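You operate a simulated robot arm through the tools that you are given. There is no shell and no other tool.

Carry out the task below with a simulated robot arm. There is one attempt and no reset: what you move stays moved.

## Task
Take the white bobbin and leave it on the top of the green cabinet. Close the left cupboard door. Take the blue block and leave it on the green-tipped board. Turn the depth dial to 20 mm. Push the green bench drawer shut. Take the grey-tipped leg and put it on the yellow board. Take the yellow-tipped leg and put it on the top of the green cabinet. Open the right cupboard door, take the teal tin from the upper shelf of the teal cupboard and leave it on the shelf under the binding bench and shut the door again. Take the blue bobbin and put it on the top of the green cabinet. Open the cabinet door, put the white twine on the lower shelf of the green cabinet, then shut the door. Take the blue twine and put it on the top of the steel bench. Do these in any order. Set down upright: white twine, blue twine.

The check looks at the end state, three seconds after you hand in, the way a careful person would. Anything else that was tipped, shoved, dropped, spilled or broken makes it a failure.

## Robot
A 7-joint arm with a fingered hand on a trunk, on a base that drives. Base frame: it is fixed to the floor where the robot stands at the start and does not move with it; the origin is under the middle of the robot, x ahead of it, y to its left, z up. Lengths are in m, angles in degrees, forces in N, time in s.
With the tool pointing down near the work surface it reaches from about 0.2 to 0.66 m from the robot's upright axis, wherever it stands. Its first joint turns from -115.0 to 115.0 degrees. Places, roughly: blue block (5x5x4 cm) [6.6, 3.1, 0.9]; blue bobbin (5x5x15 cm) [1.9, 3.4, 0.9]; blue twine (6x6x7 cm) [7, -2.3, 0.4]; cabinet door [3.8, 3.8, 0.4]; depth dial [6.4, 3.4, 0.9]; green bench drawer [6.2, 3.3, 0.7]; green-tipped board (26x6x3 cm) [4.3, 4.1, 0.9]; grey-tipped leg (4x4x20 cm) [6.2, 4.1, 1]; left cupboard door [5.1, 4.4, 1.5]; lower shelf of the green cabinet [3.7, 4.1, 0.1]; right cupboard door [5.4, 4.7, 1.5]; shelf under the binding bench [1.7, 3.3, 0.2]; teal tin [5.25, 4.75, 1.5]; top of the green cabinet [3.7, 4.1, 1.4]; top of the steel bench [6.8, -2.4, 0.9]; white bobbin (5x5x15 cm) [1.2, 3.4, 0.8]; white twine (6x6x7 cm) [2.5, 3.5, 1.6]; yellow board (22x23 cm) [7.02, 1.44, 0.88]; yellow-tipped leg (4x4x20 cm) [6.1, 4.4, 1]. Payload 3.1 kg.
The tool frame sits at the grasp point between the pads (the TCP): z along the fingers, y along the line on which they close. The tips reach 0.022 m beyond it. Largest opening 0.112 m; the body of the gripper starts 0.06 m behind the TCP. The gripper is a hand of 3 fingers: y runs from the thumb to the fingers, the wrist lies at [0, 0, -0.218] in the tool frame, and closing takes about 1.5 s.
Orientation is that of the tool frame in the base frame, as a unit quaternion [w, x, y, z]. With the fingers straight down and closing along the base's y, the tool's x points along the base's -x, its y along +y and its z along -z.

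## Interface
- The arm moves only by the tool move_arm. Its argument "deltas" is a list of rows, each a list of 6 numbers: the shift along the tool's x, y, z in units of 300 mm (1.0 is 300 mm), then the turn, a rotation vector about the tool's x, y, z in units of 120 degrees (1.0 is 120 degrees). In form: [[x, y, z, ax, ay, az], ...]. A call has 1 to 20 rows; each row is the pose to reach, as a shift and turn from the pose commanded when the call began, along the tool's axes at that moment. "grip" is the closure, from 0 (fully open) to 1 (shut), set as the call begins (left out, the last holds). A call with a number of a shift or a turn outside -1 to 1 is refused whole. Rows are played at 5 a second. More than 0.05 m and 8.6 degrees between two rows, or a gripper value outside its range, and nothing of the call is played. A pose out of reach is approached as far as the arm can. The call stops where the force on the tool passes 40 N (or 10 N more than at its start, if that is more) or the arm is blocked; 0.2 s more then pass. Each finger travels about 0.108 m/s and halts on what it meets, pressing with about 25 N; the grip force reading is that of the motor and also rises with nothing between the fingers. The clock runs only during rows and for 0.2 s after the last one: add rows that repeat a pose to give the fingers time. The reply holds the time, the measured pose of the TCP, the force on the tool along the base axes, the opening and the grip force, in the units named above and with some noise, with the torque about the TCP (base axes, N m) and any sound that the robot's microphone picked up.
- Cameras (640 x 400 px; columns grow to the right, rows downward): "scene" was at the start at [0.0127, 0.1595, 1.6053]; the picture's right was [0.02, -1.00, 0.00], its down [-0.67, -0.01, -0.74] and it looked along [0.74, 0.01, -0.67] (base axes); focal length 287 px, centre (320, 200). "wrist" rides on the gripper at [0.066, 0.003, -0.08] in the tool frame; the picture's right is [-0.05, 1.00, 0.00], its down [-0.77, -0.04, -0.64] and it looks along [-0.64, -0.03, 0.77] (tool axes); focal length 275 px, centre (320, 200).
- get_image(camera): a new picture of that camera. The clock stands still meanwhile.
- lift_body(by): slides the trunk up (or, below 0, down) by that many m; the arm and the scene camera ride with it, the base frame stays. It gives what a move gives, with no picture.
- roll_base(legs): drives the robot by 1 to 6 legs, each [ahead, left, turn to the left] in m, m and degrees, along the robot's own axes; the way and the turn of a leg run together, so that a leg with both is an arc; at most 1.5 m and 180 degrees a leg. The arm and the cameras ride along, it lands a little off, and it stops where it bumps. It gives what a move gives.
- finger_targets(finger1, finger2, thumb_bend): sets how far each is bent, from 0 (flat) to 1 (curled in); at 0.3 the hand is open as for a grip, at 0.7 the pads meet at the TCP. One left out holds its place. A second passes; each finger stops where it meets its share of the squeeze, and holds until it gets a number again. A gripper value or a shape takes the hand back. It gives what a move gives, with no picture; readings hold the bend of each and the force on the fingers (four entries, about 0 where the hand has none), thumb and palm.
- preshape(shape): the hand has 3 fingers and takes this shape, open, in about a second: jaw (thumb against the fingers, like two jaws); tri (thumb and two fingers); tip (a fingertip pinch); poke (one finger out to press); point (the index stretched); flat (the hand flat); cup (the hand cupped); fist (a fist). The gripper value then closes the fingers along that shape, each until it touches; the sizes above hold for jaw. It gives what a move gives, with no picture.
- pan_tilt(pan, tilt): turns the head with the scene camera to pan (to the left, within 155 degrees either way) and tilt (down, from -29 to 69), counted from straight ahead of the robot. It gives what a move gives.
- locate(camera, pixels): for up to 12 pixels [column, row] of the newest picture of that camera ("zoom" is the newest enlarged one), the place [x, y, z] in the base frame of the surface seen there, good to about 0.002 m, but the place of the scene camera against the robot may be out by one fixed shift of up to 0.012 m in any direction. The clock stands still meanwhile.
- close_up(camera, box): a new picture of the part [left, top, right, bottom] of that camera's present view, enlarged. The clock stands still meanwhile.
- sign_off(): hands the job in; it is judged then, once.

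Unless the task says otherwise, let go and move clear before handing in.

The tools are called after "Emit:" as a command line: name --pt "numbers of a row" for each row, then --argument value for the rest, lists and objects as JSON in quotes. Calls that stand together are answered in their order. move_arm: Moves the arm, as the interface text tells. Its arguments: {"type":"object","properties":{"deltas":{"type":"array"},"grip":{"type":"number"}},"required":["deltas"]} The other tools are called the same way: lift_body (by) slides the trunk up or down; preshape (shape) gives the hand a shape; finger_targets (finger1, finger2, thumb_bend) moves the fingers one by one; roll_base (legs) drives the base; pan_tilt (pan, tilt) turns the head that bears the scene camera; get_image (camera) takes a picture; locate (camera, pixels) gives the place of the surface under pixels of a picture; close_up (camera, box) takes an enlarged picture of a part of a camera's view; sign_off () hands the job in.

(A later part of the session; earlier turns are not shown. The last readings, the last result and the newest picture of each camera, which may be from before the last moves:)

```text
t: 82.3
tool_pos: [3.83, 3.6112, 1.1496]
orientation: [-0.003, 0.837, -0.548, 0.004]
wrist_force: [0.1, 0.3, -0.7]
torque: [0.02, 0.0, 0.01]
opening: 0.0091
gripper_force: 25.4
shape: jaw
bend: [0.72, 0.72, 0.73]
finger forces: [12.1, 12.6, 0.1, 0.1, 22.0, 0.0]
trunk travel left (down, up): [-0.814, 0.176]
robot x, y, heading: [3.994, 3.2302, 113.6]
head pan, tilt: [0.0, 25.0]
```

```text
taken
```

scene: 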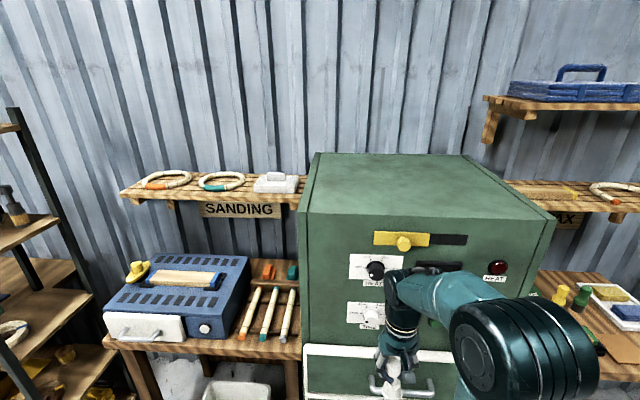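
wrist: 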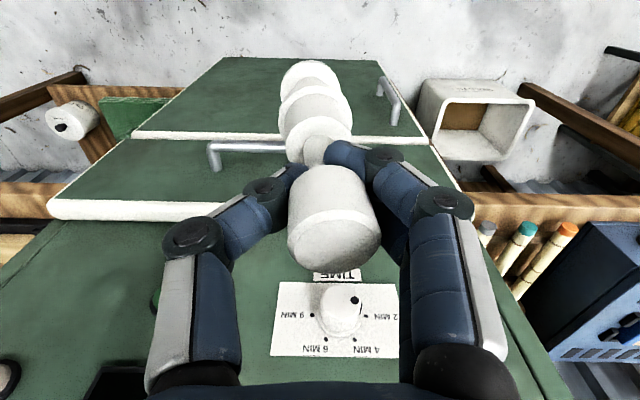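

The cabinet top is clear (pixels 310-550, 155-215). Measuring its corners and front.

Emit:
locate --camera "scene" --pixels '[[320, 157], [470, 157], [548, 212], [302, 208], [420, 190], [420, 160], [425, 220], [400, 240], [310, 300], [430, 350], [425, 385], [380, 270]]'

Emit:
locate --camera "wrist" --pixels '[[240, 150], [390, 100], [100, 205], [250, 100], [340, 310], [430, 140], [60, 215], [210, 150], [385, 75], [395, 120]]'

```text
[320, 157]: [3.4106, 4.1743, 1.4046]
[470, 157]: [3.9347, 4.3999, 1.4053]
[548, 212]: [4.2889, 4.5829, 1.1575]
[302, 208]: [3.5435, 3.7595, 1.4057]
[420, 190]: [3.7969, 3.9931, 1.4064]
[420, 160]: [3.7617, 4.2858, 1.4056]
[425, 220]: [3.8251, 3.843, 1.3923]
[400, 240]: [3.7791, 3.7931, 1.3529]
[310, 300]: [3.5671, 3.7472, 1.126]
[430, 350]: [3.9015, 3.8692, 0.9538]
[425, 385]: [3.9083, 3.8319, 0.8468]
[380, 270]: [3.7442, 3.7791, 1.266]
```

```text
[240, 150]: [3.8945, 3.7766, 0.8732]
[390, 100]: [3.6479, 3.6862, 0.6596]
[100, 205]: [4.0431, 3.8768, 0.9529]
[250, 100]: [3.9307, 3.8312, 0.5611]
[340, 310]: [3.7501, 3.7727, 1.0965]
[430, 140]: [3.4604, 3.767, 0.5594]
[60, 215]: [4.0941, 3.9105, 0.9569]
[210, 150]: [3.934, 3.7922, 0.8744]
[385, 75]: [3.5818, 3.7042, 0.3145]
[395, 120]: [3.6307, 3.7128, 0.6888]
```

Cabinet top is at z 1.405 spanning roughly u 4.78-5.38, v 2.0-2.44 in room axes. I'll raise trunk and arm so the bobbin clears it, then drive in.

Emit:
lift_body --by 0.17

Emit:
move_arm --pt "0 0 -0.12 0 0 0" --pt "0 0 -0.24 0 0 0" --pt "0 0 -0.36 0 0 0" --pt "0 0 -0.48 0 0 0" --pt "0 0 -0.6 0 0 0" --pt "0 0 -0.72 0 0 0" --pt "0 0 -0.84 0 0 0" --pt "0 0 -0.84 0 0 0"

```text
t: 84.2
tool_pos: [3.8289, 3.6107, 1.3199]
orientation: [-0.002, 0.837, -0.547, 0.003]
wrist_force: [0.1, 0.2, -0.1]
torque: [-0.02, 0.04, 0.01]
opening: 0.0095
gripper_force: 24.9
shape: jaw
bend: [0.72, 0.72, 0.73]
finger forces: [12.2, 12.6, 0.1, 0.0, 22.0, 0.0]
trunk travel left (down, up): [-0.984, 0.006]
robot x, y, heading: [3.9962, 3.2281, 113.4]
head pan, tilt: [0.0, 25.0]
```

```text
t: 86.0
tool_pos: [3.8316, 3.6096, 1.5531]
orientation: [-0.003, 0.837, -0.547, 0.003]
wrist_force: [-0.4, 0.1, -0.4]
torque: [0.0, 0.0, -0.01]
opening: 0.0088
gripper_force: 24.8
shape: jaw
bend: [0.72, 0.72, 0.73]
finger forces: [15.6, 16.1, 0.0, 0.1, 21.2, 0.0]
out of reach, approached as far as the arm can: row 7, 8
trunk travel left (down, up): [-0.984, 0.006]
robot x, y, heading: [3.9984, 3.2306, 113.8]
head pan, tilt: [0.0, 25.0]
```

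The arm tops out at TCP z 1.553, leaving the bobbin's base ~3 cm above the cabinet top. I'll drive ahead 0.29 m and 0.08 m left to bring it over the top.

Emit:
roll_base --legs '[[0.29, 0.08, 0]]'

Emit:
pan_tilt --pan -15 --tilt 25

Emit:
get_image --camera "scene"

Emit:
get_image --camera "wrist"

```text
t: 88.1
tool_pos: [3.6439, 3.8454, 1.5521]
orientation: [-0.004, 0.837, -0.547, 0.001]
wrist_force: [0.7, -1.0, -0.7]
torque: [0.0, 0.01, 0.02]
opening: 0.0086
gripper_force: 24.4
shape: jaw
bend: [0.72, 0.72, 0.73]
finger forces: [15.4, 16.0, 0.0, 0.0, 21.2, 0.0]
trunk travel left (down, up): [-0.984, 0.006]
robot x, y, heading: [3.8067, 3.4644, 113.5]
head pan, tilt: [0.0, 25.0]
```

```text
t: 88.9
tool_pos: [3.6426, 3.848, 1.5512]
orientation: [-0.003, 0.837, -0.548, 0.002]
wrist_force: [0.0, -0.1, -1.6]
torque: [-0.01, 0.0, 0.01]
opening: 0.0088
gripper_force: 25.4
shape: jaw
bend: [0.72, 0.72, 0.73]
finger forces: [15.5, 16.1, 0.1, 0.0, 21.3, 0.0]
trunk travel left (down, up): [-0.984, 0.006]
robot x, y, heading: [3.8109, 3.4677, 113.6]
head pan, tilt: [-15.0, 25.0]
```

```text
taken
```

scene: 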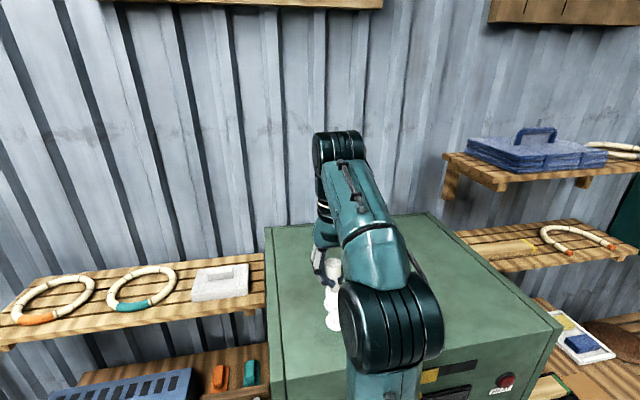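

```text
taken
```

wrist: 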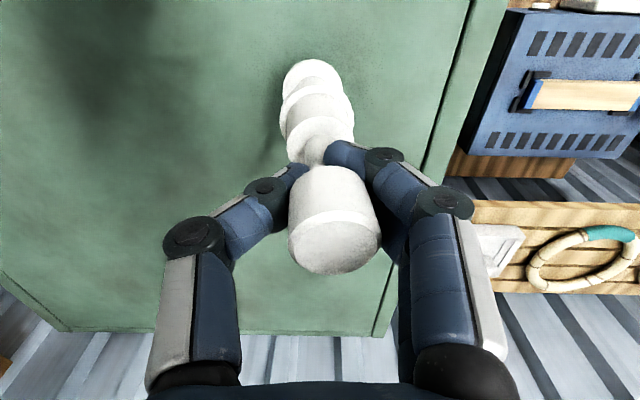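

Emit:
locate --camera "scene" --pixels '[[332, 325], [300, 370], [275, 372], [268, 240], [440, 250], [520, 305], [300, 340]]'

Emit:
locate --camera "wrist" --pixels '[[320, 65], [250, 20], [440, 20], [430, 150], [385, 320], [200, 300], [70, 320]]'

```text
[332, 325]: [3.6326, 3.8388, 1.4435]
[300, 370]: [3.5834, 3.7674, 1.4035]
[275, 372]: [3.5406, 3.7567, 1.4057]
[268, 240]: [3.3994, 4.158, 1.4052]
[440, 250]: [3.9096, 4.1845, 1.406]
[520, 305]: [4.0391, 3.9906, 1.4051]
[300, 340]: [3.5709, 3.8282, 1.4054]
```

```text
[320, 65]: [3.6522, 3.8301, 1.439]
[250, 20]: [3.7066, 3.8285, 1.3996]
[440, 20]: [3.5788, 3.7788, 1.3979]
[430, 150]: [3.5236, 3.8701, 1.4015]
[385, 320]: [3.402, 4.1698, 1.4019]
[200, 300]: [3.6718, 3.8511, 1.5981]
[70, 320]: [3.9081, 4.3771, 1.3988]
```

The bobbin hangs about 4.5 cm inside the front edge; I'll extend ~4.5 cm further while lowering, reading the height before contact.

Emit:
move_arm --pt "-0.03 0 0.04 0 0 0" --pt "-0.08 0 0.06 0 0 0" --pt "-0.13 0 0.07 0 0 0" --pt "-0.16 0 0.07 0 0 0" --pt "-0.16 0 0.07 0 0 0"

```text
t: 90.1
tool_pos: [3.6253, 3.8907, 1.5302]
orientation: [-0.003, 0.837, -0.548, 0.003]
wrist_force: [-0.5, -1.2, -0.3]
torque: [0.01, 0.03, 0.01]
opening: 0.0086
gripper_force: 25.1
shape: jaw
bend: [0.72, 0.72, 0.73]
finger forces: [16.1, 16.7, 0.0, 0.1, 21.1, 0.1]
trunk travel left (down, up): [-0.984, 0.006]
robot x, y, heading: [3.8075, 3.463, 113.8]
head pan, tilt: [-15.0, 25.0]
```

Emit:
lift_body --by -0.009

Emit:
get_image --camera "wrist"

```text
t: 90.6
tool_pos: [3.6252, 3.8899, 1.5217]
orientation: [-0.003, 0.837, -0.547, 0.003]
wrist_force: [0.1, 0.9, -1.3]
torque: [0.01, -0.03, -0.02]
opening: 0.0087
gripper_force: 25.1
shape: jaw
bend: [0.72, 0.72, 0.73]
finger forces: [16.1, 16.6, 0.0, 0.0, 21.1, 0.0]
trunk travel left (down, up): [-0.975, 0.015]
robot x, y, heading: [3.8092, 3.4634, 113.6]
head pan, tilt: [-15.0, 25.0]
```

```text
taken
```

wrist: 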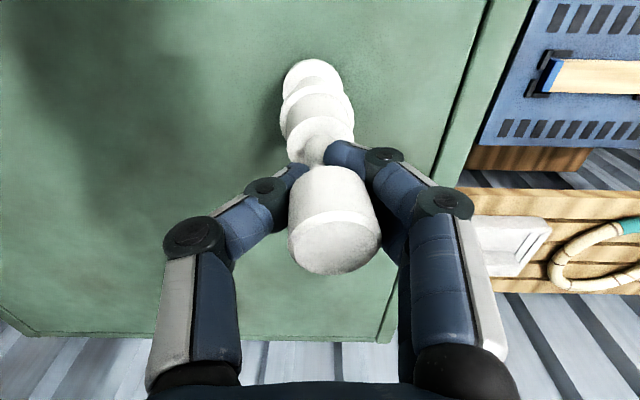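

Emit:
lift_body --by -0.003

Emit:
lift_body --by -0.003

```text
t: 91.2
tool_pos: [3.6273, 3.8883, 1.5198]
orientation: [-0.004, 0.837, -0.547, 0.0]
wrist_force: [1.1, 1.3, 13.9]
torque: [0.02, 0.13, 0.02]
opening: 0.009
gripper_force: 24.6
shape: jaw
bend: [0.73, 0.72, 0.73]
finger forces: [17.6, 18.6, 0.0, 0.0, 24.8, 0.1]
trunk travel left (down, up): [-0.972, 0.018]
robot x, y, heading: [3.8065, 3.4641, 113.8]
head pan, tilt: [-15.0, 25.0]
```

```text
t: 91.7
tool_pos: [3.6284, 3.8871, 1.5166]
orientation: [-0.004, 0.837, -0.547, 0.0]
wrist_force: [3.3, 2.2, 33.5]
torque: [0.0, 0.07, 0.03]
opening: 0.0111
gripper_force: 24.8
shape: jaw
bend: [0.73, 0.73, 0.73]
finger forces: [19.2, 20.5, 0.1, 0.1, 30.9, 0.0]
trunk travel left (down, up): [-0.969, 0.021]
robot x, y, heading: [3.8107, 3.4651, 113.3]
head pan, tilt: [-15.0, 25.0]
```

The bobbin is down (33 N up on the wrist). Easing back 3 mm and releasing.

Emit:
lift_body --by 0.003

Emit:
move_arm --pt "0 0 0 0 0 0" --pt "0 0 0 0 0 0" --pt "0 0 0 0 0 0" --pt "0 0 0 0 0 0" --pt "0 0 0 0 0 0" --pt "0 0 0 0 0 0" --pt "0 0 0 0 0 0" --grip 0

Emit:
get_image --camera "wrist"

```text
t: 92.2
tool_pos: [3.6264, 3.8892, 1.5183]
orientation: [-0.003, 0.837, -0.548, 0.002]
wrist_force: [1.9, 0.6, 11.8]
torque: [-0.03, 0.03, -0.02]
opening: 0.0106
gripper_force: 24.8
shape: jaw
bend: [0.73, 0.72, 0.73]
finger forces: [18.8, 18.4, 0.0, 0.0, 24.1, 0.0]
trunk travel left (down, up): [-0.972, 0.018]
robot x, y, heading: [3.8133, 3.4677, 113.7]
head pan, tilt: [-15.0, 25.0]
```

```text
t: 93.8
tool_pos: [3.6243, 3.8903, 1.5186]
orientation: [-0.003, 0.836, -0.548, 0.003]
wrist_force: [-0.5, -0.8, 0.8]
torque: [-0.01, -0.01, -0.03]
opening: 0.1119
gripper_force: 0.1
shape: jaw
bend: [0.3, 0.3, 0.3]
finger forces: [0.0, 0.0, 0.1, 0.0, 0.0, 0.0]
trunk travel left (down, up): [-0.972, 0.018]
robot x, y, heading: [3.8098, 3.464, 113.4]
head pan, tilt: [-15.0, 25.0]
```

```text
taken
```

wrist: 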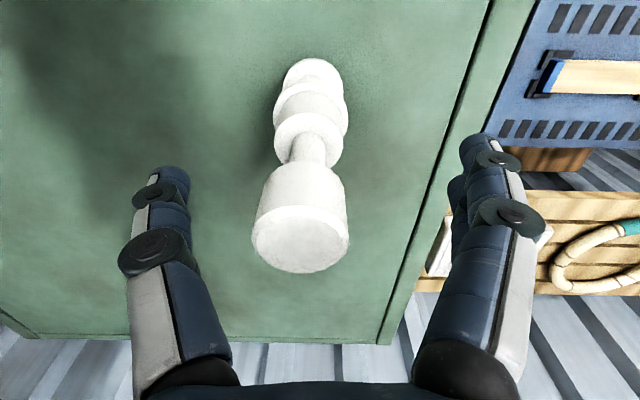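

The white bobbin stands upright on the cabinet top. The palm is above its cap and the fingers are at its sides, so I'll raise a bit and back straight out.

Emit:
lift_body --by 0.016

Emit:
roll_base --legs '[[-0.35, 0, 0]]'

Emit:
get_image --camera "scene"

```text
t: 94.4
tool_pos: [3.6252, 3.89, 1.5349]
orientation: [-0.004, 0.836, -0.548, 0.004]
wrist_force: [0.3, -0.3, -0.2]
torque: [0.0, -0.01, -0.04]
opening: 0.1121
gripper_force: 0.1
shape: jaw
bend: [0.3, 0.3, 0.3]
finger forces: [0.0, 0.1, 0.0, 0.0, 0.1, 0.0]
trunk travel left (down, up): [-0.988, 0.002]
robot x, y, heading: [3.8102, 3.4643, 113.7]
head pan, tilt: [-15.0, 25.0]
```

```text
t: 96.7
tool_pos: [3.7677, 3.5655, 1.5329]
orientation: [-0.003, 0.837, -0.548, 0.003]
wrist_force: [-0.1, 0.5, -0.5]
torque: [0.02, 0.02, -0.07]
opening: 0.1122
gripper_force: 0.1
shape: jaw
bend: [0.3, 0.3, 0.3]
finger forces: [0.0, 0.1, 0.0, 0.0, 0.0, 0.1]
trunk travel left (down, up): [-0.988, 0.002]
robot x, y, heading: [3.95, 3.1394, 113.8]
head pan, tilt: [-15.0, 25.0]
```

```text
taken
```

scene: 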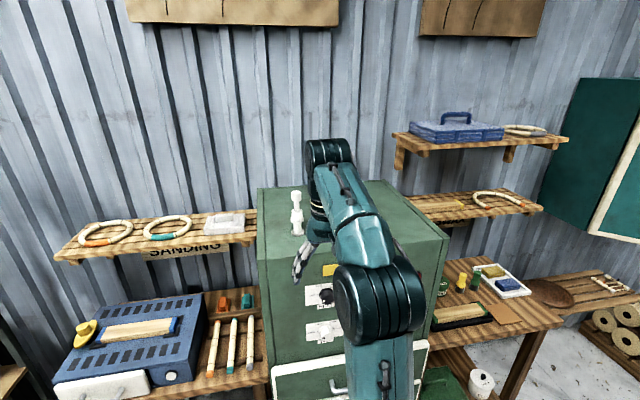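

The white bobbin is left standing at (297,213). Next the blue bobbin: I'll drive left along the benches back to the binding bench.

Emit:
roll_base --legs '[[0.1, 1.5, 0], [0, 0.28, 0]]'

Emit:
lift_body --by -0.2

Emit:
pan_tilt --pan 0 --tilt 35

Emit:
get_image --camera "scene"

Emit:
get_image --camera "wrist"

```text
refused: leg 1 is longer than a leg can be; nothing moved
```

```text
t: 98.9
tool_pos: [3.769, 3.5631, 1.3348]
orientation: [-0.003, 0.837, -0.548, 0.002]
wrist_force: [-1.0, -0.6, 0.5]
torque: [-0.02, 0.01, 0.02]
opening: 0.112
gripper_force: 0.1
shape: jaw
bend: [0.3, 0.3, 0.3]
finger forces: [0.1, 0.1, 0.0, 0.0, 0.0, 0.0]
trunk travel left (down, up): [-0.788, 0.202]
robot x, y, heading: [3.9507, 3.1407, 113.7]
head pan, tilt: [-15.0, 25.0]
```

```text
t: 99.7
tool_pos: [3.7669, 3.5629, 1.3343]
orientation: [-0.002, 0.837, -0.547, 0.002]
wrist_force: [-0.1, -0.3, -0.6]
torque: [0.02, -0.01, 0.0]
opening: 0.1121
gripper_force: 0.2
shape: jaw
bend: [0.3, 0.3, 0.3]
finger forces: [0.1, 0.1, 0.0, 0.0, 0.0, 0.0]
trunk travel left (down, up): [-0.788, 0.202]
robot x, y, heading: [3.95, 3.137, 113.6]
head pan, tilt: [0.0, 35.0]
```

```text
taken
```

scene: 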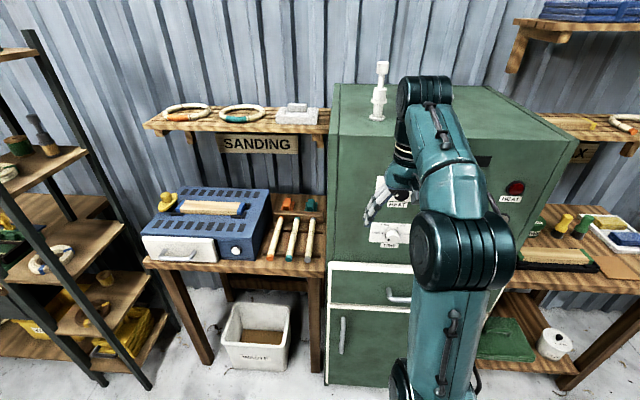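

```text
taken
```

wrist: 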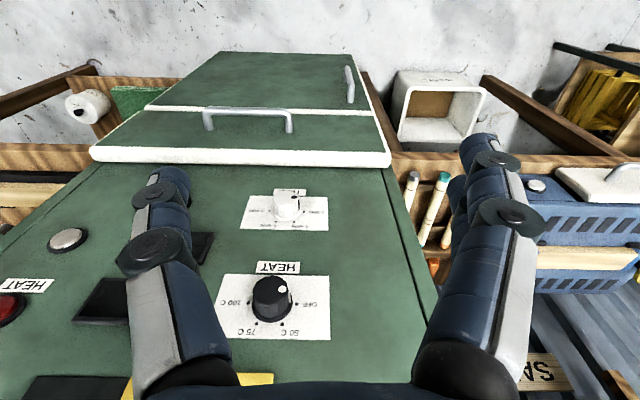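

The drive was refused as too long a leg, so nothing moved; splitting it.

Emit:
roll_base --legs '[[0, 1.4, 0], [0.1, 0.38, 0]]'

Emit:
get_image --camera "scene"

Emit:
get_image --camera "wrist"

```text
t: 108.6
tool_pos: [2.11, 2.928, 1.3341]
orientation: [-0.004, 0.842, -0.539, 0.003]
wrist_force: [-0.6, 0.5, 0.3]
torque: [-0.03, -0.03, -0.01]
opening: 0.112
gripper_force: 0.1
shape: jaw
bend: [0.3, 0.3, 0.3]
finger forces: [0.0, 0.1, 0.1, 0.0, 0.0, 0.0]
trunk travel left (down, up): [-0.788, 0.202]
robot x, y, heading: [2.302, 2.5071, 114.8]
head pan, tilt: [0.0, 35.0]
```

```text
taken
```

scene: 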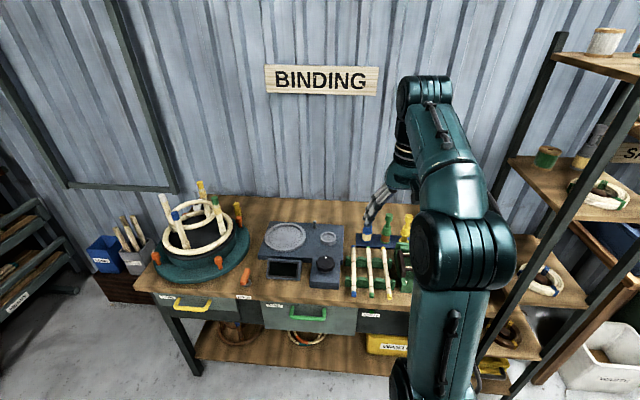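

```text
taken
```

wrist: 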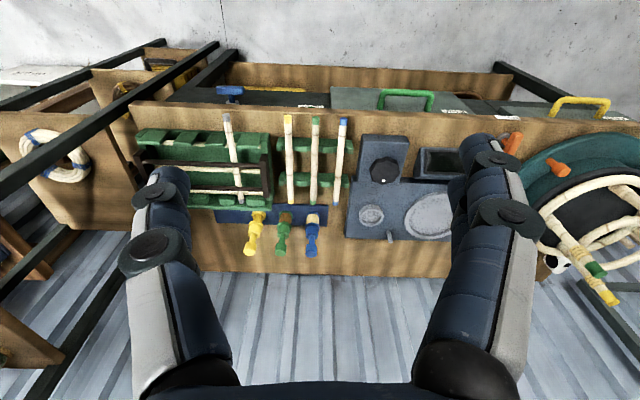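

Wrist view shows the bobbins in a blue stand: yellow (255,235), green (284,235), blue (312,232). Measuring and enlarging.

Emit:
locate --camera "wrist" --pixels '[[312, 250], [312, 240], [313, 228], [314, 217], [283, 250], [255, 250], [335, 215], [230, 218], [315, 205], [300, 260]]'

Emit:
close_up --camera "wrist" --box '[220, 180, 350, 270]'

Emit:
close_up --camera "scene" --box '[320, 180, 420, 250]'

```text
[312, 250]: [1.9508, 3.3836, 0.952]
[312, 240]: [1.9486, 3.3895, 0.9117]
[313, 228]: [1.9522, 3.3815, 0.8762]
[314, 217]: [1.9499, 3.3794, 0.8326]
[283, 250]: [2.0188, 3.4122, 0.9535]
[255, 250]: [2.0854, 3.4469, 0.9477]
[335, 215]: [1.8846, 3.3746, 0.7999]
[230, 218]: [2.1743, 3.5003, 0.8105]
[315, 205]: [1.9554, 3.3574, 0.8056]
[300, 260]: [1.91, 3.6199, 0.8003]
```

```text
4.44 times, centred on (285, 225) of wrist
```

zoom: 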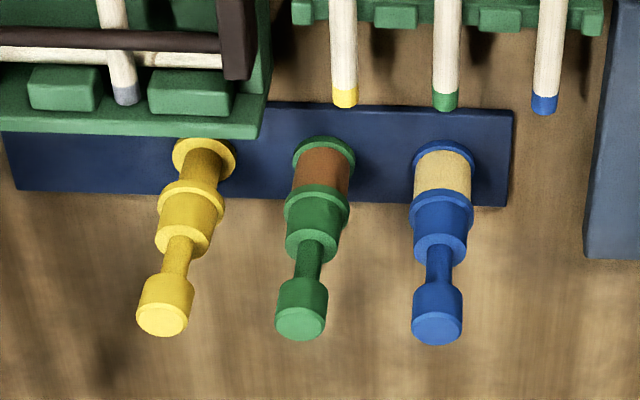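

```text
5.71 times, centred on (370, 215) of scene
```

zoom: 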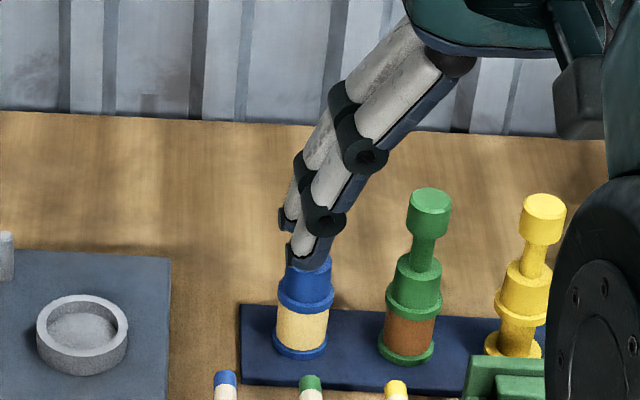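

The blue bobbin's neighbour (green) is only 7 cm away, so I'll turn the hand 90° so it closes front-to-back. First drive up to the bench.

Emit:
roll_base --legs '[[0.37, -0.05, 0]]'

Emit:
move_arm --pt "0 0 0.05 0 0 0.068" --pt "0 0 0.1 0 0 0.136" --pt "0 0 0.15 0 0 0.204" --pt "0 0 0.2 0 0 0.272" --pt "0 0 0.25 0 0 0.34" --pt "0 0 0.3 0 0 0.408" --pt "0 0 0.35 0 0 0.476" --pt "0 0 0.4 0 0 0.544" --pt "0 0 0.45 0 0 0.612" --pt "0 0 0.5 0 0 0.68" --pt "0 0 0.5 0 0 0.75" --pt "0 0 0.5 0 0 0.75" --grip 0

Emit:
get_image --camera "wrist"

Emit:
get_image --camera "scene"

```text
t: 111.0
tool_pos: [1.9973, 3.2866, 1.3334]
orientation: [-0.003, 0.843, -0.538, 0.003]
wrist_force: [-0.1, 0.3, -0.6]
torque: [-0.03, 0.03, -0.02]
opening: 0.1122
gripper_force: 0.0
shape: jaw
bend: [0.3, 0.3, 0.3]
finger forces: [0.1, 0.1, 0.0, 0.0, 0.0, 0.0]
trunk travel left (down, up): [-0.788, 0.202]
robot x, y, heading: [2.1924, 2.8634, 114.8]
head pan, tilt: [0.0, 35.0]
```

```text
t: 113.6
tool_pos: [1.9984, 3.2869, 1.1846]
orientation: [0.003, -0.215, 0.977, 0.001]
wrist_force: [0.4, -0.4, 0.3]
torque: [0.0, -0.03, 0.01]
opening: 0.1117
gripper_force: 0.1
shape: jaw
bend: [0.3, 0.3, 0.3]
finger forces: [0.0, 0.0, 0.0, 0.1, 0.0, 0.0]
trunk travel left (down, up): [-0.788, 0.202]
robot x, y, heading: [2.195, 2.8665, 114.9]
head pan, tilt: [0.0, 35.0]
```

```text
taken
```

wrist: 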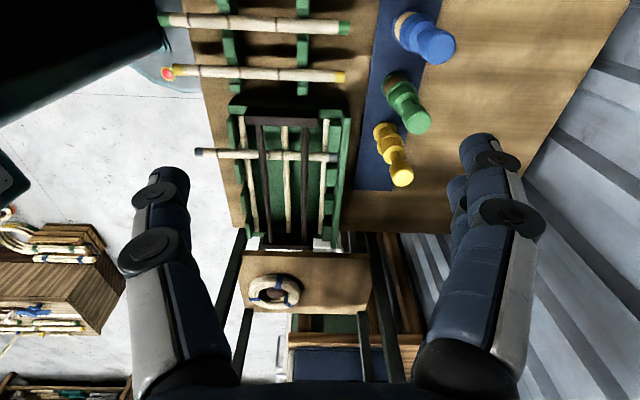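

```text
taken
```

scene: 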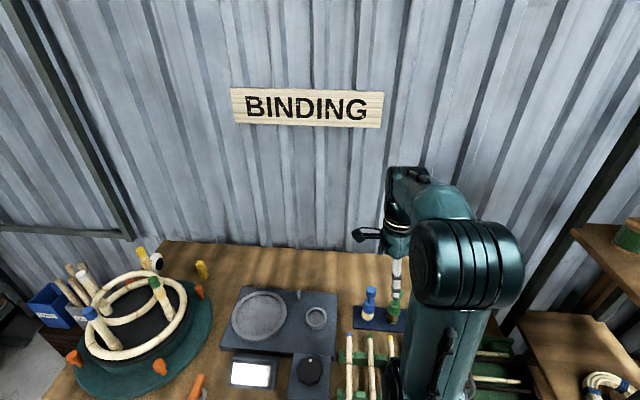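

Emit:
locate --camera "wrist" --pixels '[[438, 48], [425, 35], [405, 22], [413, 120], [345, 28], [340, 75], [385, 30], [160, 20]]'

```text
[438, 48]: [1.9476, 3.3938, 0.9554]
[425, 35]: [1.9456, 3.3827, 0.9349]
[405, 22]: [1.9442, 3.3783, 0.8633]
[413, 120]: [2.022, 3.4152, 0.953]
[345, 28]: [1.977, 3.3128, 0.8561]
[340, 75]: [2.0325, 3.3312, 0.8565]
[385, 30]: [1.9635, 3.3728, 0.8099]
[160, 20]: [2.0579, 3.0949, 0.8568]
```

Emit:
move_arm --pt "0 0.126 0 0 0 0" --pt "0 0.252 0 0 0 0" --pt "0.003 0.377 0 0 0 0" --pt "0.003 0.377 0.12 0 0 0" --pt "0.003 0.377 0.24 0 0 0" --pt "0.003 0.377 0.36 0 0 0" --pt "0.003 0.377 0.45 0 0 0" --pt "0.003 0.377 0.45 0 0 0"

Emit:
get_image --camera "wrist"

```text
t: 115.4
tool_pos: [1.9513, 3.3886, 1.0483]
orientation: [0.005, -0.215, 0.976, 0.0]
wrist_force: [0.2, -0.3, -0.2]
torque: [-0.01, 0.02, 0.01]
opening: 0.112
gripper_force: 0.0
shape: jaw
bend: [0.3, 0.3, 0.3]
finger forces: [0.0, 0.0, 0.1, 0.0, 0.0, 0.0]
trunk travel left (down, up): [-0.788, 0.202]
robot x, y, heading: [2.1922, 2.8648, 115.0]
head pan, tilt: [0.0, 35.0]
```

```text
taken
```

wrist: 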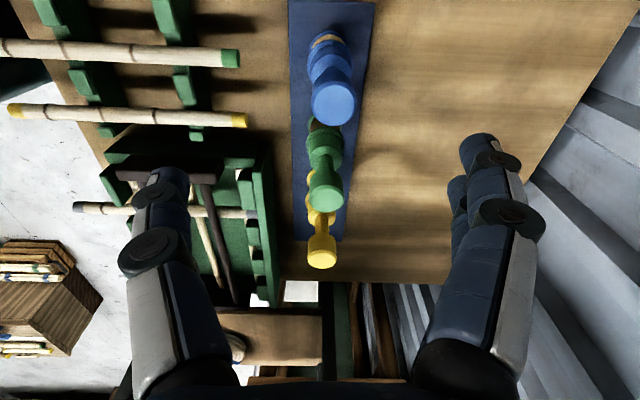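

Emit:
locate --camera "wrist" --pixels '[[334, 103], [334, 92], [334, 115], [315, 103], [353, 103], [328, 185]]'

```text
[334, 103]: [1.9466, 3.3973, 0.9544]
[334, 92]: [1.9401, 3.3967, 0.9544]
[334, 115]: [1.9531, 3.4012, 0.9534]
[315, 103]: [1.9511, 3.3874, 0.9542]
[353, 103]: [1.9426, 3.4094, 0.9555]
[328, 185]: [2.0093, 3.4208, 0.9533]
```

The cap centre is at (1.947,3.398); shifting 1 cm toward the wall and descending to the neck.

Emit:
move_arm --pt "0 0.034 0 0 0 0" --pt "0 0.034 0.1 0 0 0" --pt "0 0.034 0.2 0 0 0" --pt "0 0.034 0.3 0 0 0" --pt "0 0.034 0.375 0 0 0" --pt "0 0.034 0.375 0 0 0"

Emit:
get_image --camera "wrist"

```text
t: 116.8
tool_pos: [1.9487, 3.3992, 0.9344]
orientation: [0.004, -0.216, 0.976, 0.0]
wrist_force: [0.4, 0.2, 0.5]
torque: [0.0, 0.0, -0.01]
opening: 0.1122
gripper_force: 0.1
shape: jaw
bend: [0.3, 0.3, 0.3]
finger forces: [0.0, 0.0, 0.0, 0.0, 0.1, 0.0]
trunk travel left (down, up): [-0.788, 0.202]
robot x, y, heading: [2.1905, 2.864, 115.0]
head pan, tilt: [0.0, 35.0]
```

```text
taken
```

wrist: 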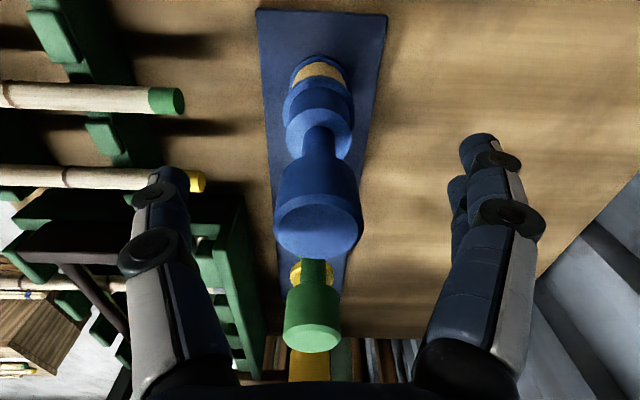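

Well aligned between the fingers; closing.

Emit:
move_arm --pt "0 0 0 0 0 0" --pt "0 0 0 0 0 0" --pt "0 0 0 0 0 0" --pt "0 0 0 0 0 0" --pt "0 0 0 0 0 0" --pt "0 0 0 0 0 0" --pt "0 0 0 0 0 0" --pt "0 0 0 0 0 0" --grip 1

Emit:
get_image --camera "wrist"

```text
t: 118.6
tool_pos: [1.9488, 3.3987, 0.9355]
orientation: [0.004, -0.216, 0.976, 0.0]
wrist_force: [1.3, 0.1, -0.4]
torque: [0.02, 0.01, -0.04]
opening: 0.0099
gripper_force: 25.1
shape: jaw
bend: [0.73, 0.72, 0.73]
finger forces: [12.1, 9.9, 0.0, 0.0, 22.0, 0.0]
trunk travel left (down, up): [-0.788, 0.202]
robot x, y, heading: [2.1934, 2.8671, 114.8]
head pan, tilt: [0.0, 35.0]
```

```text
taken
```

wrist: 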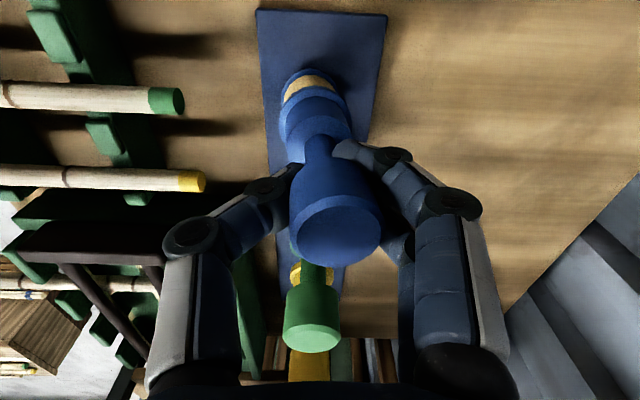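

Same even grip as before. Lifting with the trunk.

Emit:
lift_body --by 0.15

Emit:
get_image --camera "wrist"

Emit:
get_image --camera "scene"

```text
t: 120.4
tool_pos: [1.9474, 3.3984, 1.0849]
orientation: [0.004, -0.216, 0.976, 0.001]
wrist_force: [0.2, 0.0, -1.2]
torque: [-0.01, -0.02, -0.01]
opening: 0.0101
gripper_force: 24.9
shape: jaw
bend: [0.73, 0.72, 0.73]
finger forces: [12.2, 9.8, 0.0, 0.0, 22.0, 0.0]
trunk travel left (down, up): [-0.938, 0.052]
robot x, y, heading: [2.1904, 2.8637, 115.0]
head pan, tilt: [0.0, 35.0]
```

```text
taken
```

wrist: 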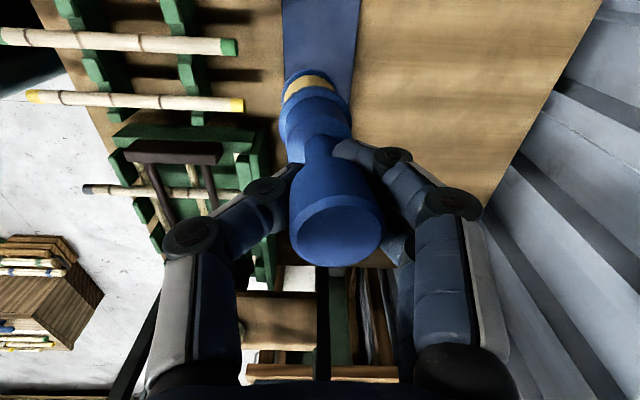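

```text
taken
```

scene: 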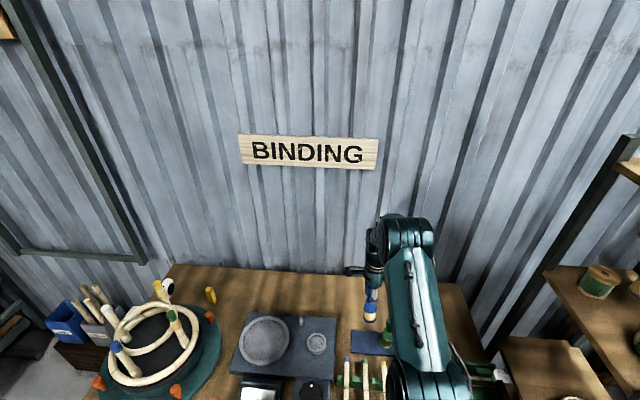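

The blue bobbin is out cleanly. Raising, pulling back, turning the hand back to its normal yaw, then driving to the cabinet.

Emit:
move_arm --pt "0 0 -0.15 0 0 0" --pt "0 0 -0.3 0 0 0" --pt "0 -0.12 -0.35 0 0 0" --pt "0 -0.24 -0.35 0 0 0" --pt "0 -0.36 -0.35 0 0 0" --pt "0 -0.48 -0.35 0 0 0" --pt "0 -0.557 -0.35 0 0 0"

Emit:
roll_base --legs '[[-0.43, 0, 0], [0, -1.05, -0.5], [0, -1.05, -0.5]]'

Emit:
move_arm --pt "0 0 0 0 0 -0.068" --pt "0 0 0 0 0 -0.136" --pt "0 0 0 0 0 -0.204" --pt "0 0 0 0 0 -0.272" --pt "0 0 0 0 0 -0.34" --pt "0 0 0 0 0 -0.408" --pt "0 0 0 0 0 -0.476" --pt "0 0 0 0 0 -0.544" --pt "0 0 0 0 0 -0.612" --pt "0 0 0 0 0 -0.68" --pt "0 0 0 0 0 -0.75" --pt "0 0 0 0 0 -0.75"

Emit:
get_image --camera "scene"

Emit:
get_image --camera "wrist"

```text
t: 122.0
tool_pos: [2.0205, 3.2456, 1.1896]
orientation: [0.003, -0.215, 0.977, 0.001]
wrist_force: [0.4, -0.5, -0.7]
torque: [0.01, 0.01, -0.03]
opening: 0.0097
gripper_force: 25.2
shape: jaw
bend: [0.73, 0.72, 0.73]
finger forces: [13.6, 11.1, 0.1, 0.1, 22.3, 0.0]
trunk travel left (down, up): [-0.938, 0.052]
robot x, y, heading: [2.1896, 2.8683, 115.3]
head pan, tilt: [0.0, 35.0]
```

```text
t: 134.6
tool_pos: [4.1218, 3.7252, 1.1885]
orientation: [0.005, -0.206, 0.979, -0.001]
wrist_force: [-0.5, 0.1, -0.8]
torque: [0.01, 0.02, 0.04]
opening: 0.0094
gripper_force: 24.4
shape: jaw
bend: [0.73, 0.72, 0.73]
finger forces: [13.8, 11.2, 0.0, 0.1, 22.2, 0.1]
trunk travel left (down, up): [-0.938, 0.052]
robot x, y, heading: [4.2838, 3.3426, 113.6]
head pan, tilt: [0.0, 35.0]
```

```text
t: 137.2
tool_pos: [4.1222, 3.726, 1.1902]
orientation: [-0.003, 0.838, -0.545, 0.003]
wrist_force: [-0.3, -0.7, -0.1]
torque: [0.01, 0.03, 0.0]
opening: 0.0096
gripper_force: 25.0
shape: jaw
bend: [0.73, 0.73, 0.73]
finger forces: [14.1, 11.6, 0.0, 0.0, 22.3, 0.0]
trunk travel left (down, up): [-0.938, 0.052]
robot x, y, heading: [4.2857, 3.3424, 113.6]
head pan, tilt: [0.0, 35.0]
```

```text
taken
```

scene: 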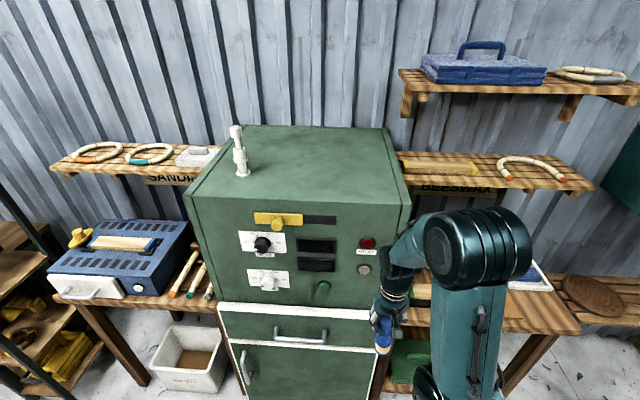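

```text
taken
```

wrist: 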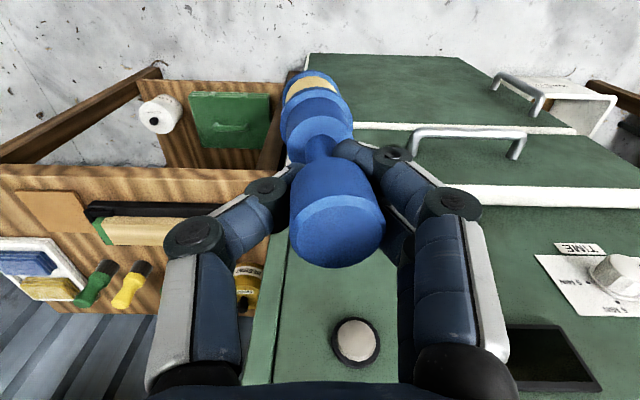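

Emit:
locate --camera "scene" --pixels '[[405, 197], [190, 195], [380, 132], [245, 130], [300, 195], [242, 175], [330, 250], [246, 365], [300, 335], [225, 310]]'

```text
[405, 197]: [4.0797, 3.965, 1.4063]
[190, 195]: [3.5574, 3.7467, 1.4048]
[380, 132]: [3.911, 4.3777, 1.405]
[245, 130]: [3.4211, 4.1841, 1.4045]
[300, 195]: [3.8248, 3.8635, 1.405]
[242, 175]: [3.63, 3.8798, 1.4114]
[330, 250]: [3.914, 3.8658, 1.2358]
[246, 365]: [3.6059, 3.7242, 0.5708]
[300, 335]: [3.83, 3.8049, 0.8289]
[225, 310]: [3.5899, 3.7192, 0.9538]
```

Cabinet front edge runs (3.557,3.747)–(4.080,3.965). I'll raise, then drive so the bobbin lands about 0.33 m right of the white one, 10 cm in from the front.

Emit:
lift_body --by 0.05

Emit:
move_arm --pt "0 0 -0.14 0 0 0" --pt "0 0 -0.28 0 0 0" --pt "0 0 -0.42 0 0 0" --pt "0 0 -0.56 0 0 0" --pt "0 0 -0.7 0 0 0" --pt "0 0 -0.84 0 0 0" --pt "0 0 -1.0 0 0 0" --pt "0 0 -1.0 0 0 0"

Emit:
move_arm --pt "0 0 -0.05 0 0 0" --pt "0 0 -0.05 0 0 0"

```text
t: 138.1
tool_pos: [4.1208, 3.7258, 1.2405]
orientation: [-0.004, 0.838, -0.546, 0.002]
wrist_force: [0.4, -0.3, -0.3]
torque: [0.01, -0.02, -0.01]
opening: 0.0095
gripper_force: 24.9
shape: jaw
bend: [0.73, 0.73, 0.73]
finger forces: [14.2, 11.6, 0.0, 0.2, 22.3, 0.0]
trunk travel left (down, up): [-0.988, 0.002]
robot x, y, heading: [4.2886, 3.3372, 114.1]
head pan, tilt: [0.0, 35.0]
```

```text
t: 139.9
tool_pos: [4.1182, 3.7245, 1.5375]
orientation: [-0.004, 0.838, -0.546, 0.003]
wrist_force: [0.1, -0.1, -1.4]
torque: [-0.03, 0.0, 0.0]
opening: 0.0091
gripper_force: 24.6
shape: jaw
bend: [0.73, 0.73, 0.73]
finger forces: [16.0, 15.9, 0.0, 0.1, 21.1, 0.1]
trunk travel left (down, up): [-0.988, 0.002]
robot x, y, heading: [4.287, 3.3476, 113.6]
head pan, tilt: [0.0, 35.0]
```

```text
t: 140.5
tool_pos: [4.1197, 3.7255, 1.5538]
orientation: [-0.003, 0.838, -0.546, 0.004]
wrist_force: [0.1, 0.8, -0.9]
torque: [0.01, 0.01, 0.0]
opening: 0.0089
gripper_force: 24.5
shape: jaw
bend: [0.73, 0.73, 0.73]
finger forces: [16.1, 16.1, 0.0, 0.0, 21.1, 0.0]
trunk travel left (down, up): [-0.988, 0.002]
robot x, y, heading: [4.2841, 3.3402, 113.8]
head pan, tilt: [0.0, 35.0]
```

Emit:
roll_base --legs '[[0.295, 0.055, 0]]'

Emit:
move_arm --pt "-0.03 0 0.04 0 0 0" --pt "-0.08 0 0.06 0 0 0" --pt "-0.12 0 0.07 0 0 0" --pt "-0.15 0 0.07 0 0 0" --pt "-0.15 0 0.07 0 0 0"

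Emit:
get_image --camera "wrist"

Emit:
get_image --camera "scene"

```text
t: 142.6
tool_pos: [3.9534, 3.9797, 1.5543]
orientation: [-0.003, 0.836, -0.549, 0.002]
wrist_force: [0.4, -0.1, -2.0]
torque: [-0.02, 0.0, 0.01]
opening: 0.0088
gripper_force: 24.8
shape: jaw
bend: [0.73, 0.73, 0.73]
finger forces: [16.2, 16.0, 0.0, 0.0, 21.1, 0.1]
trunk travel left (down, up): [-0.988, 0.002]
robot x, y, heading: [4.1153, 3.5955, 113.3]
head pan, tilt: [0.0, 35.0]
```

```text
t: 143.8
tool_pos: [3.9351, 4.0217, 1.5341]
orientation: [-0.002, 0.836, -0.548, 0.003]
wrist_force: [-0.8, 0.4, -1.3]
torque: [0.0, 0.03, -0.03]
opening: 0.0089
gripper_force: 25.0
shape: jaw
bend: [0.73, 0.73, 0.73]
finger forces: [16.3, 16.4, 0.0, 0.0, 20.9, 0.1]
trunk travel left (down, up): [-0.988, 0.002]
robot x, y, heading: [4.1191, 3.5913, 113.6]
head pan, tilt: [0.0, 35.0]
```

```text
taken
```

wrist: 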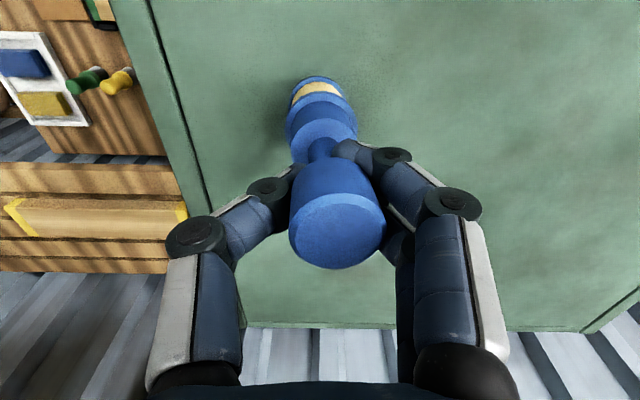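

```text
taken
```

scene: 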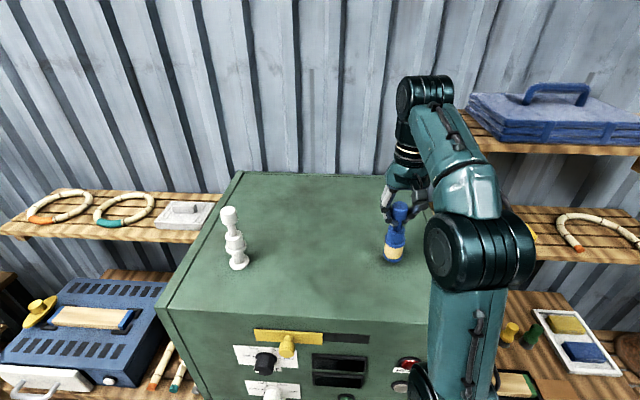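

Emit:
lift_body --by -0.009

Emit:
lift_body --by -0.003

Emit:
lift_body --by -0.003

```text
t: 144.4
tool_pos: [3.9349, 4.0216, 1.5244]
orientation: [-0.002, 0.836, -0.548, 0.003]
wrist_force: [0.2, 0.8, -0.7]
torque: [0.02, 0.04, -0.01]
opening: 0.0091
gripper_force: 25.2
shape: jaw
bend: [0.73, 0.73, 0.73]
finger forces: [16.3, 16.4, 0.1, 0.0, 20.9, 0.0]
trunk travel left (down, up): [-0.979, 0.011]
robot x, y, heading: [4.1171, 3.5946, 113.4]
head pan, tilt: [0.0, 35.0]
```

```text
t: 144.9
tool_pos: [3.9344, 4.0227, 1.5219]
orientation: [-0.003, 0.836, -0.549, 0.003]
wrist_force: [-0.2, -0.7, -1.5]
torque: [0.02, 0.01, -0.01]
opening: 0.0087
gripper_force: 25.2
shape: jaw
bend: [0.73, 0.73, 0.73]
finger forces: [16.4, 16.4, 0.0, 0.1, 20.9, 0.0]
trunk travel left (down, up): [-0.976, 0.014]
robot x, y, heading: [4.1157, 3.5974, 113.5]
head pan, tilt: [0.0, 35.0]
```

```text
t: 145.4
tool_pos: [3.9362, 4.02, 1.5193]
orientation: [-0.003, 0.837, -0.548, 0.001]
wrist_force: [0.2, 0.7, 9.2]
torque: [0.03, 0.04, 0.0]
opening: 0.0094
gripper_force: 24.6
shape: jaw
bend: [0.73, 0.73, 0.73]
finger forces: [16.6, 17.7, 0.0, 0.0, 22.6, 0.1]
trunk travel left (down, up): [-0.973, 0.017]
robot x, y, heading: [4.1148, 3.5973, 113.3]
head pan, tilt: [0.0, 35.0]
```

Contact at 9 N; releasing.

Emit:
move_arm --pt "0 0 0 0 0 0" --pt "0 0 0 0 0 0" --pt "0 0 0 0 0 0" --pt "0 0 0 0 0 0" --pt "0 0 0 0 0 0" --pt "0 0 0 0 0 0" --pt "0 0 0 0 0 0" --grip 0

Emit:
lift_body --by 0.016

Emit:
get_image --camera "wrist"

```text
t: 147.0
tool_pos: [3.9352, 4.0217, 1.5195]
orientation: [-0.004, 0.836, -0.548, 0.003]
wrist_force: [-0.1, 0.1, -0.7]
torque: [0.0, 0.05, -0.03]
opening: 0.1121
gripper_force: 0.1
shape: jaw
bend: [0.3, 0.3, 0.3]
finger forces: [0.1, 0.0, 0.0, 0.1, 0.1, 0.0]
trunk travel left (down, up): [-0.973, 0.017]
robot x, y, heading: [4.12, 3.5926, 113.6]
head pan, tilt: [0.0, 35.0]
```

```text
t: 147.7
tool_pos: [3.9345, 4.0223, 1.5355]
orientation: [-0.002, 0.836, -0.549, 0.002]
wrist_force: [0.2, -0.1, 0.1]
torque: [0.02, 0.0, 0.0]
opening: 0.1119
gripper_force: 0.1
shape: jaw
bend: [0.3, 0.3, 0.3]
finger forces: [0.0, 0.1, 0.1, 0.0, 0.0, 0.0]
trunk travel left (down, up): [-0.989, 0.001]
robot x, y, heading: [4.1146, 3.5964, 113.6]
head pan, tilt: [0.0, 35.0]
```

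```text
taken
```

wrist: 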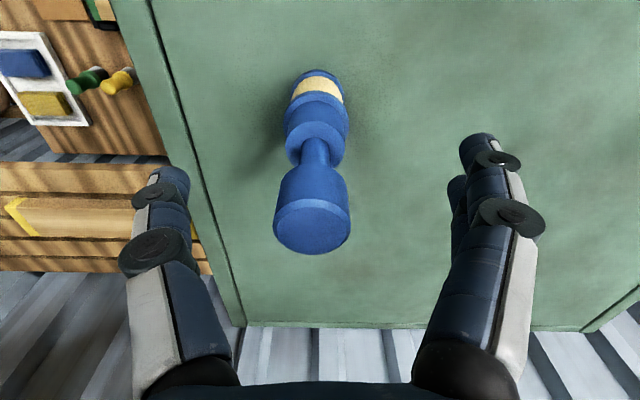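

The blue bobbin stands free between the fingers; backing straight out.

Emit:
roll_base --legs '[[-0.35, 0, 0]]'

Emit:
get_image --camera "scene"

```text
t: 149.9
tool_pos: [4.074, 3.7026, 1.5351]
orientation: [-0.003, 0.835, -0.55, 0.003]
wrist_force: [0.4, 0.1, 0.7]
torque: [-0.01, -0.02, -0.01]
opening: 0.1119
gripper_force: 0.0
shape: jaw
bend: [0.3, 0.3, 0.3]
finger forces: [0.1, 0.0, 0.0, 0.0, 0.1, 0.0]
trunk travel left (down, up): [-0.989, 0.001]
robot x, y, heading: [4.2524, 3.2773, 113.5]
head pan, tilt: [0.0, 35.0]
```

```text
taken
```

scene: 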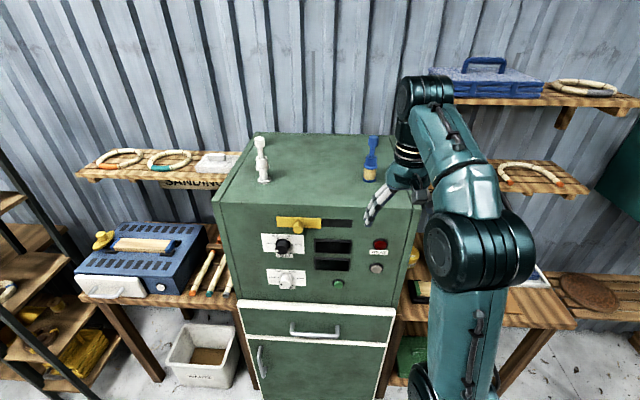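

Both bobbins stand on the cabinet. Now the cabinet's lower door: I'll lower the trunk to look at its handle.

Emit:
lift_body --by -0.6

Emit:
roll_base --legs '[[-0.15, 0.35, 0]]'

Emit:
pan_tilt --pan 0 --tilt 35

Emit:
get_image --camera "scene"

Emit:
get_image --camera "wrist"

```text
refused: -0.6 is not a number from -0.4 to 0.4
```

```text
t: 152.4
tool_pos: [3.8092, 3.4212, 1.5343]
orientation: [-0.003, 0.837, -0.547, 0.002]
wrist_force: [0.2, 0.1, -0.1]
torque: [-0.03, -0.01, 0.0]
opening: 0.112
gripper_force: 0.0
shape: jaw
bend: [0.3, 0.3, 0.3]
finger forces: [0.1, 0.0, 0.0, 0.0, 0.1, 0.0]
trunk travel left (down, up): [-0.989, 0.001]
robot x, y, heading: [3.9921, 2.9919, 113.9]
head pan, tilt: [0.0, 35.0]
```

```text
t: 153.0
tool_pos: [3.8086, 3.4204, 1.535]
orientation: [-0.003, 0.837, -0.547, 0.002]
wrist_force: [0.1, 0.5, 0.0]
torque: [-0.01, 0.0, 0.0]
opening: 0.1119
gripper_force: 0.0
shape: jaw
bend: [0.3, 0.3, 0.3]
finger forces: [0.1, 0.1, 0.0, 0.1, 0.0, 0.1]
trunk travel left (down, up): [-0.989, 0.001]
robot x, y, heading: [3.9954, 2.9919, 113.8]
head pan, tilt: [0.0, 35.0]
```

```text
taken
```

scene: 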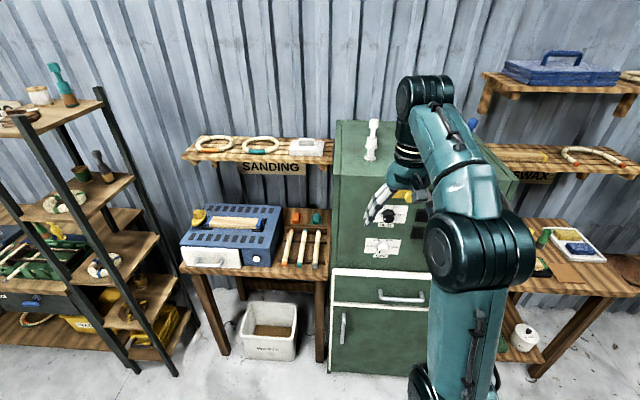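

```text
taken
```

wrist: 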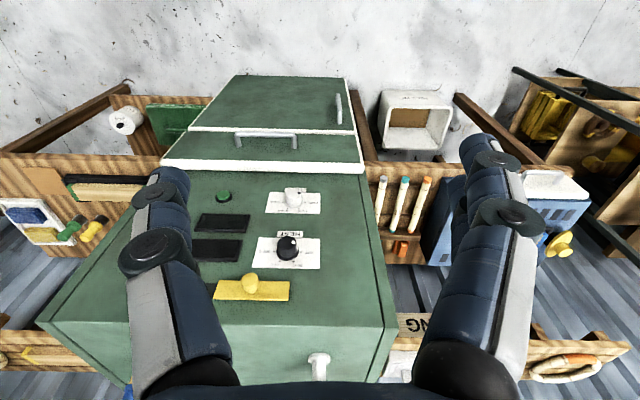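

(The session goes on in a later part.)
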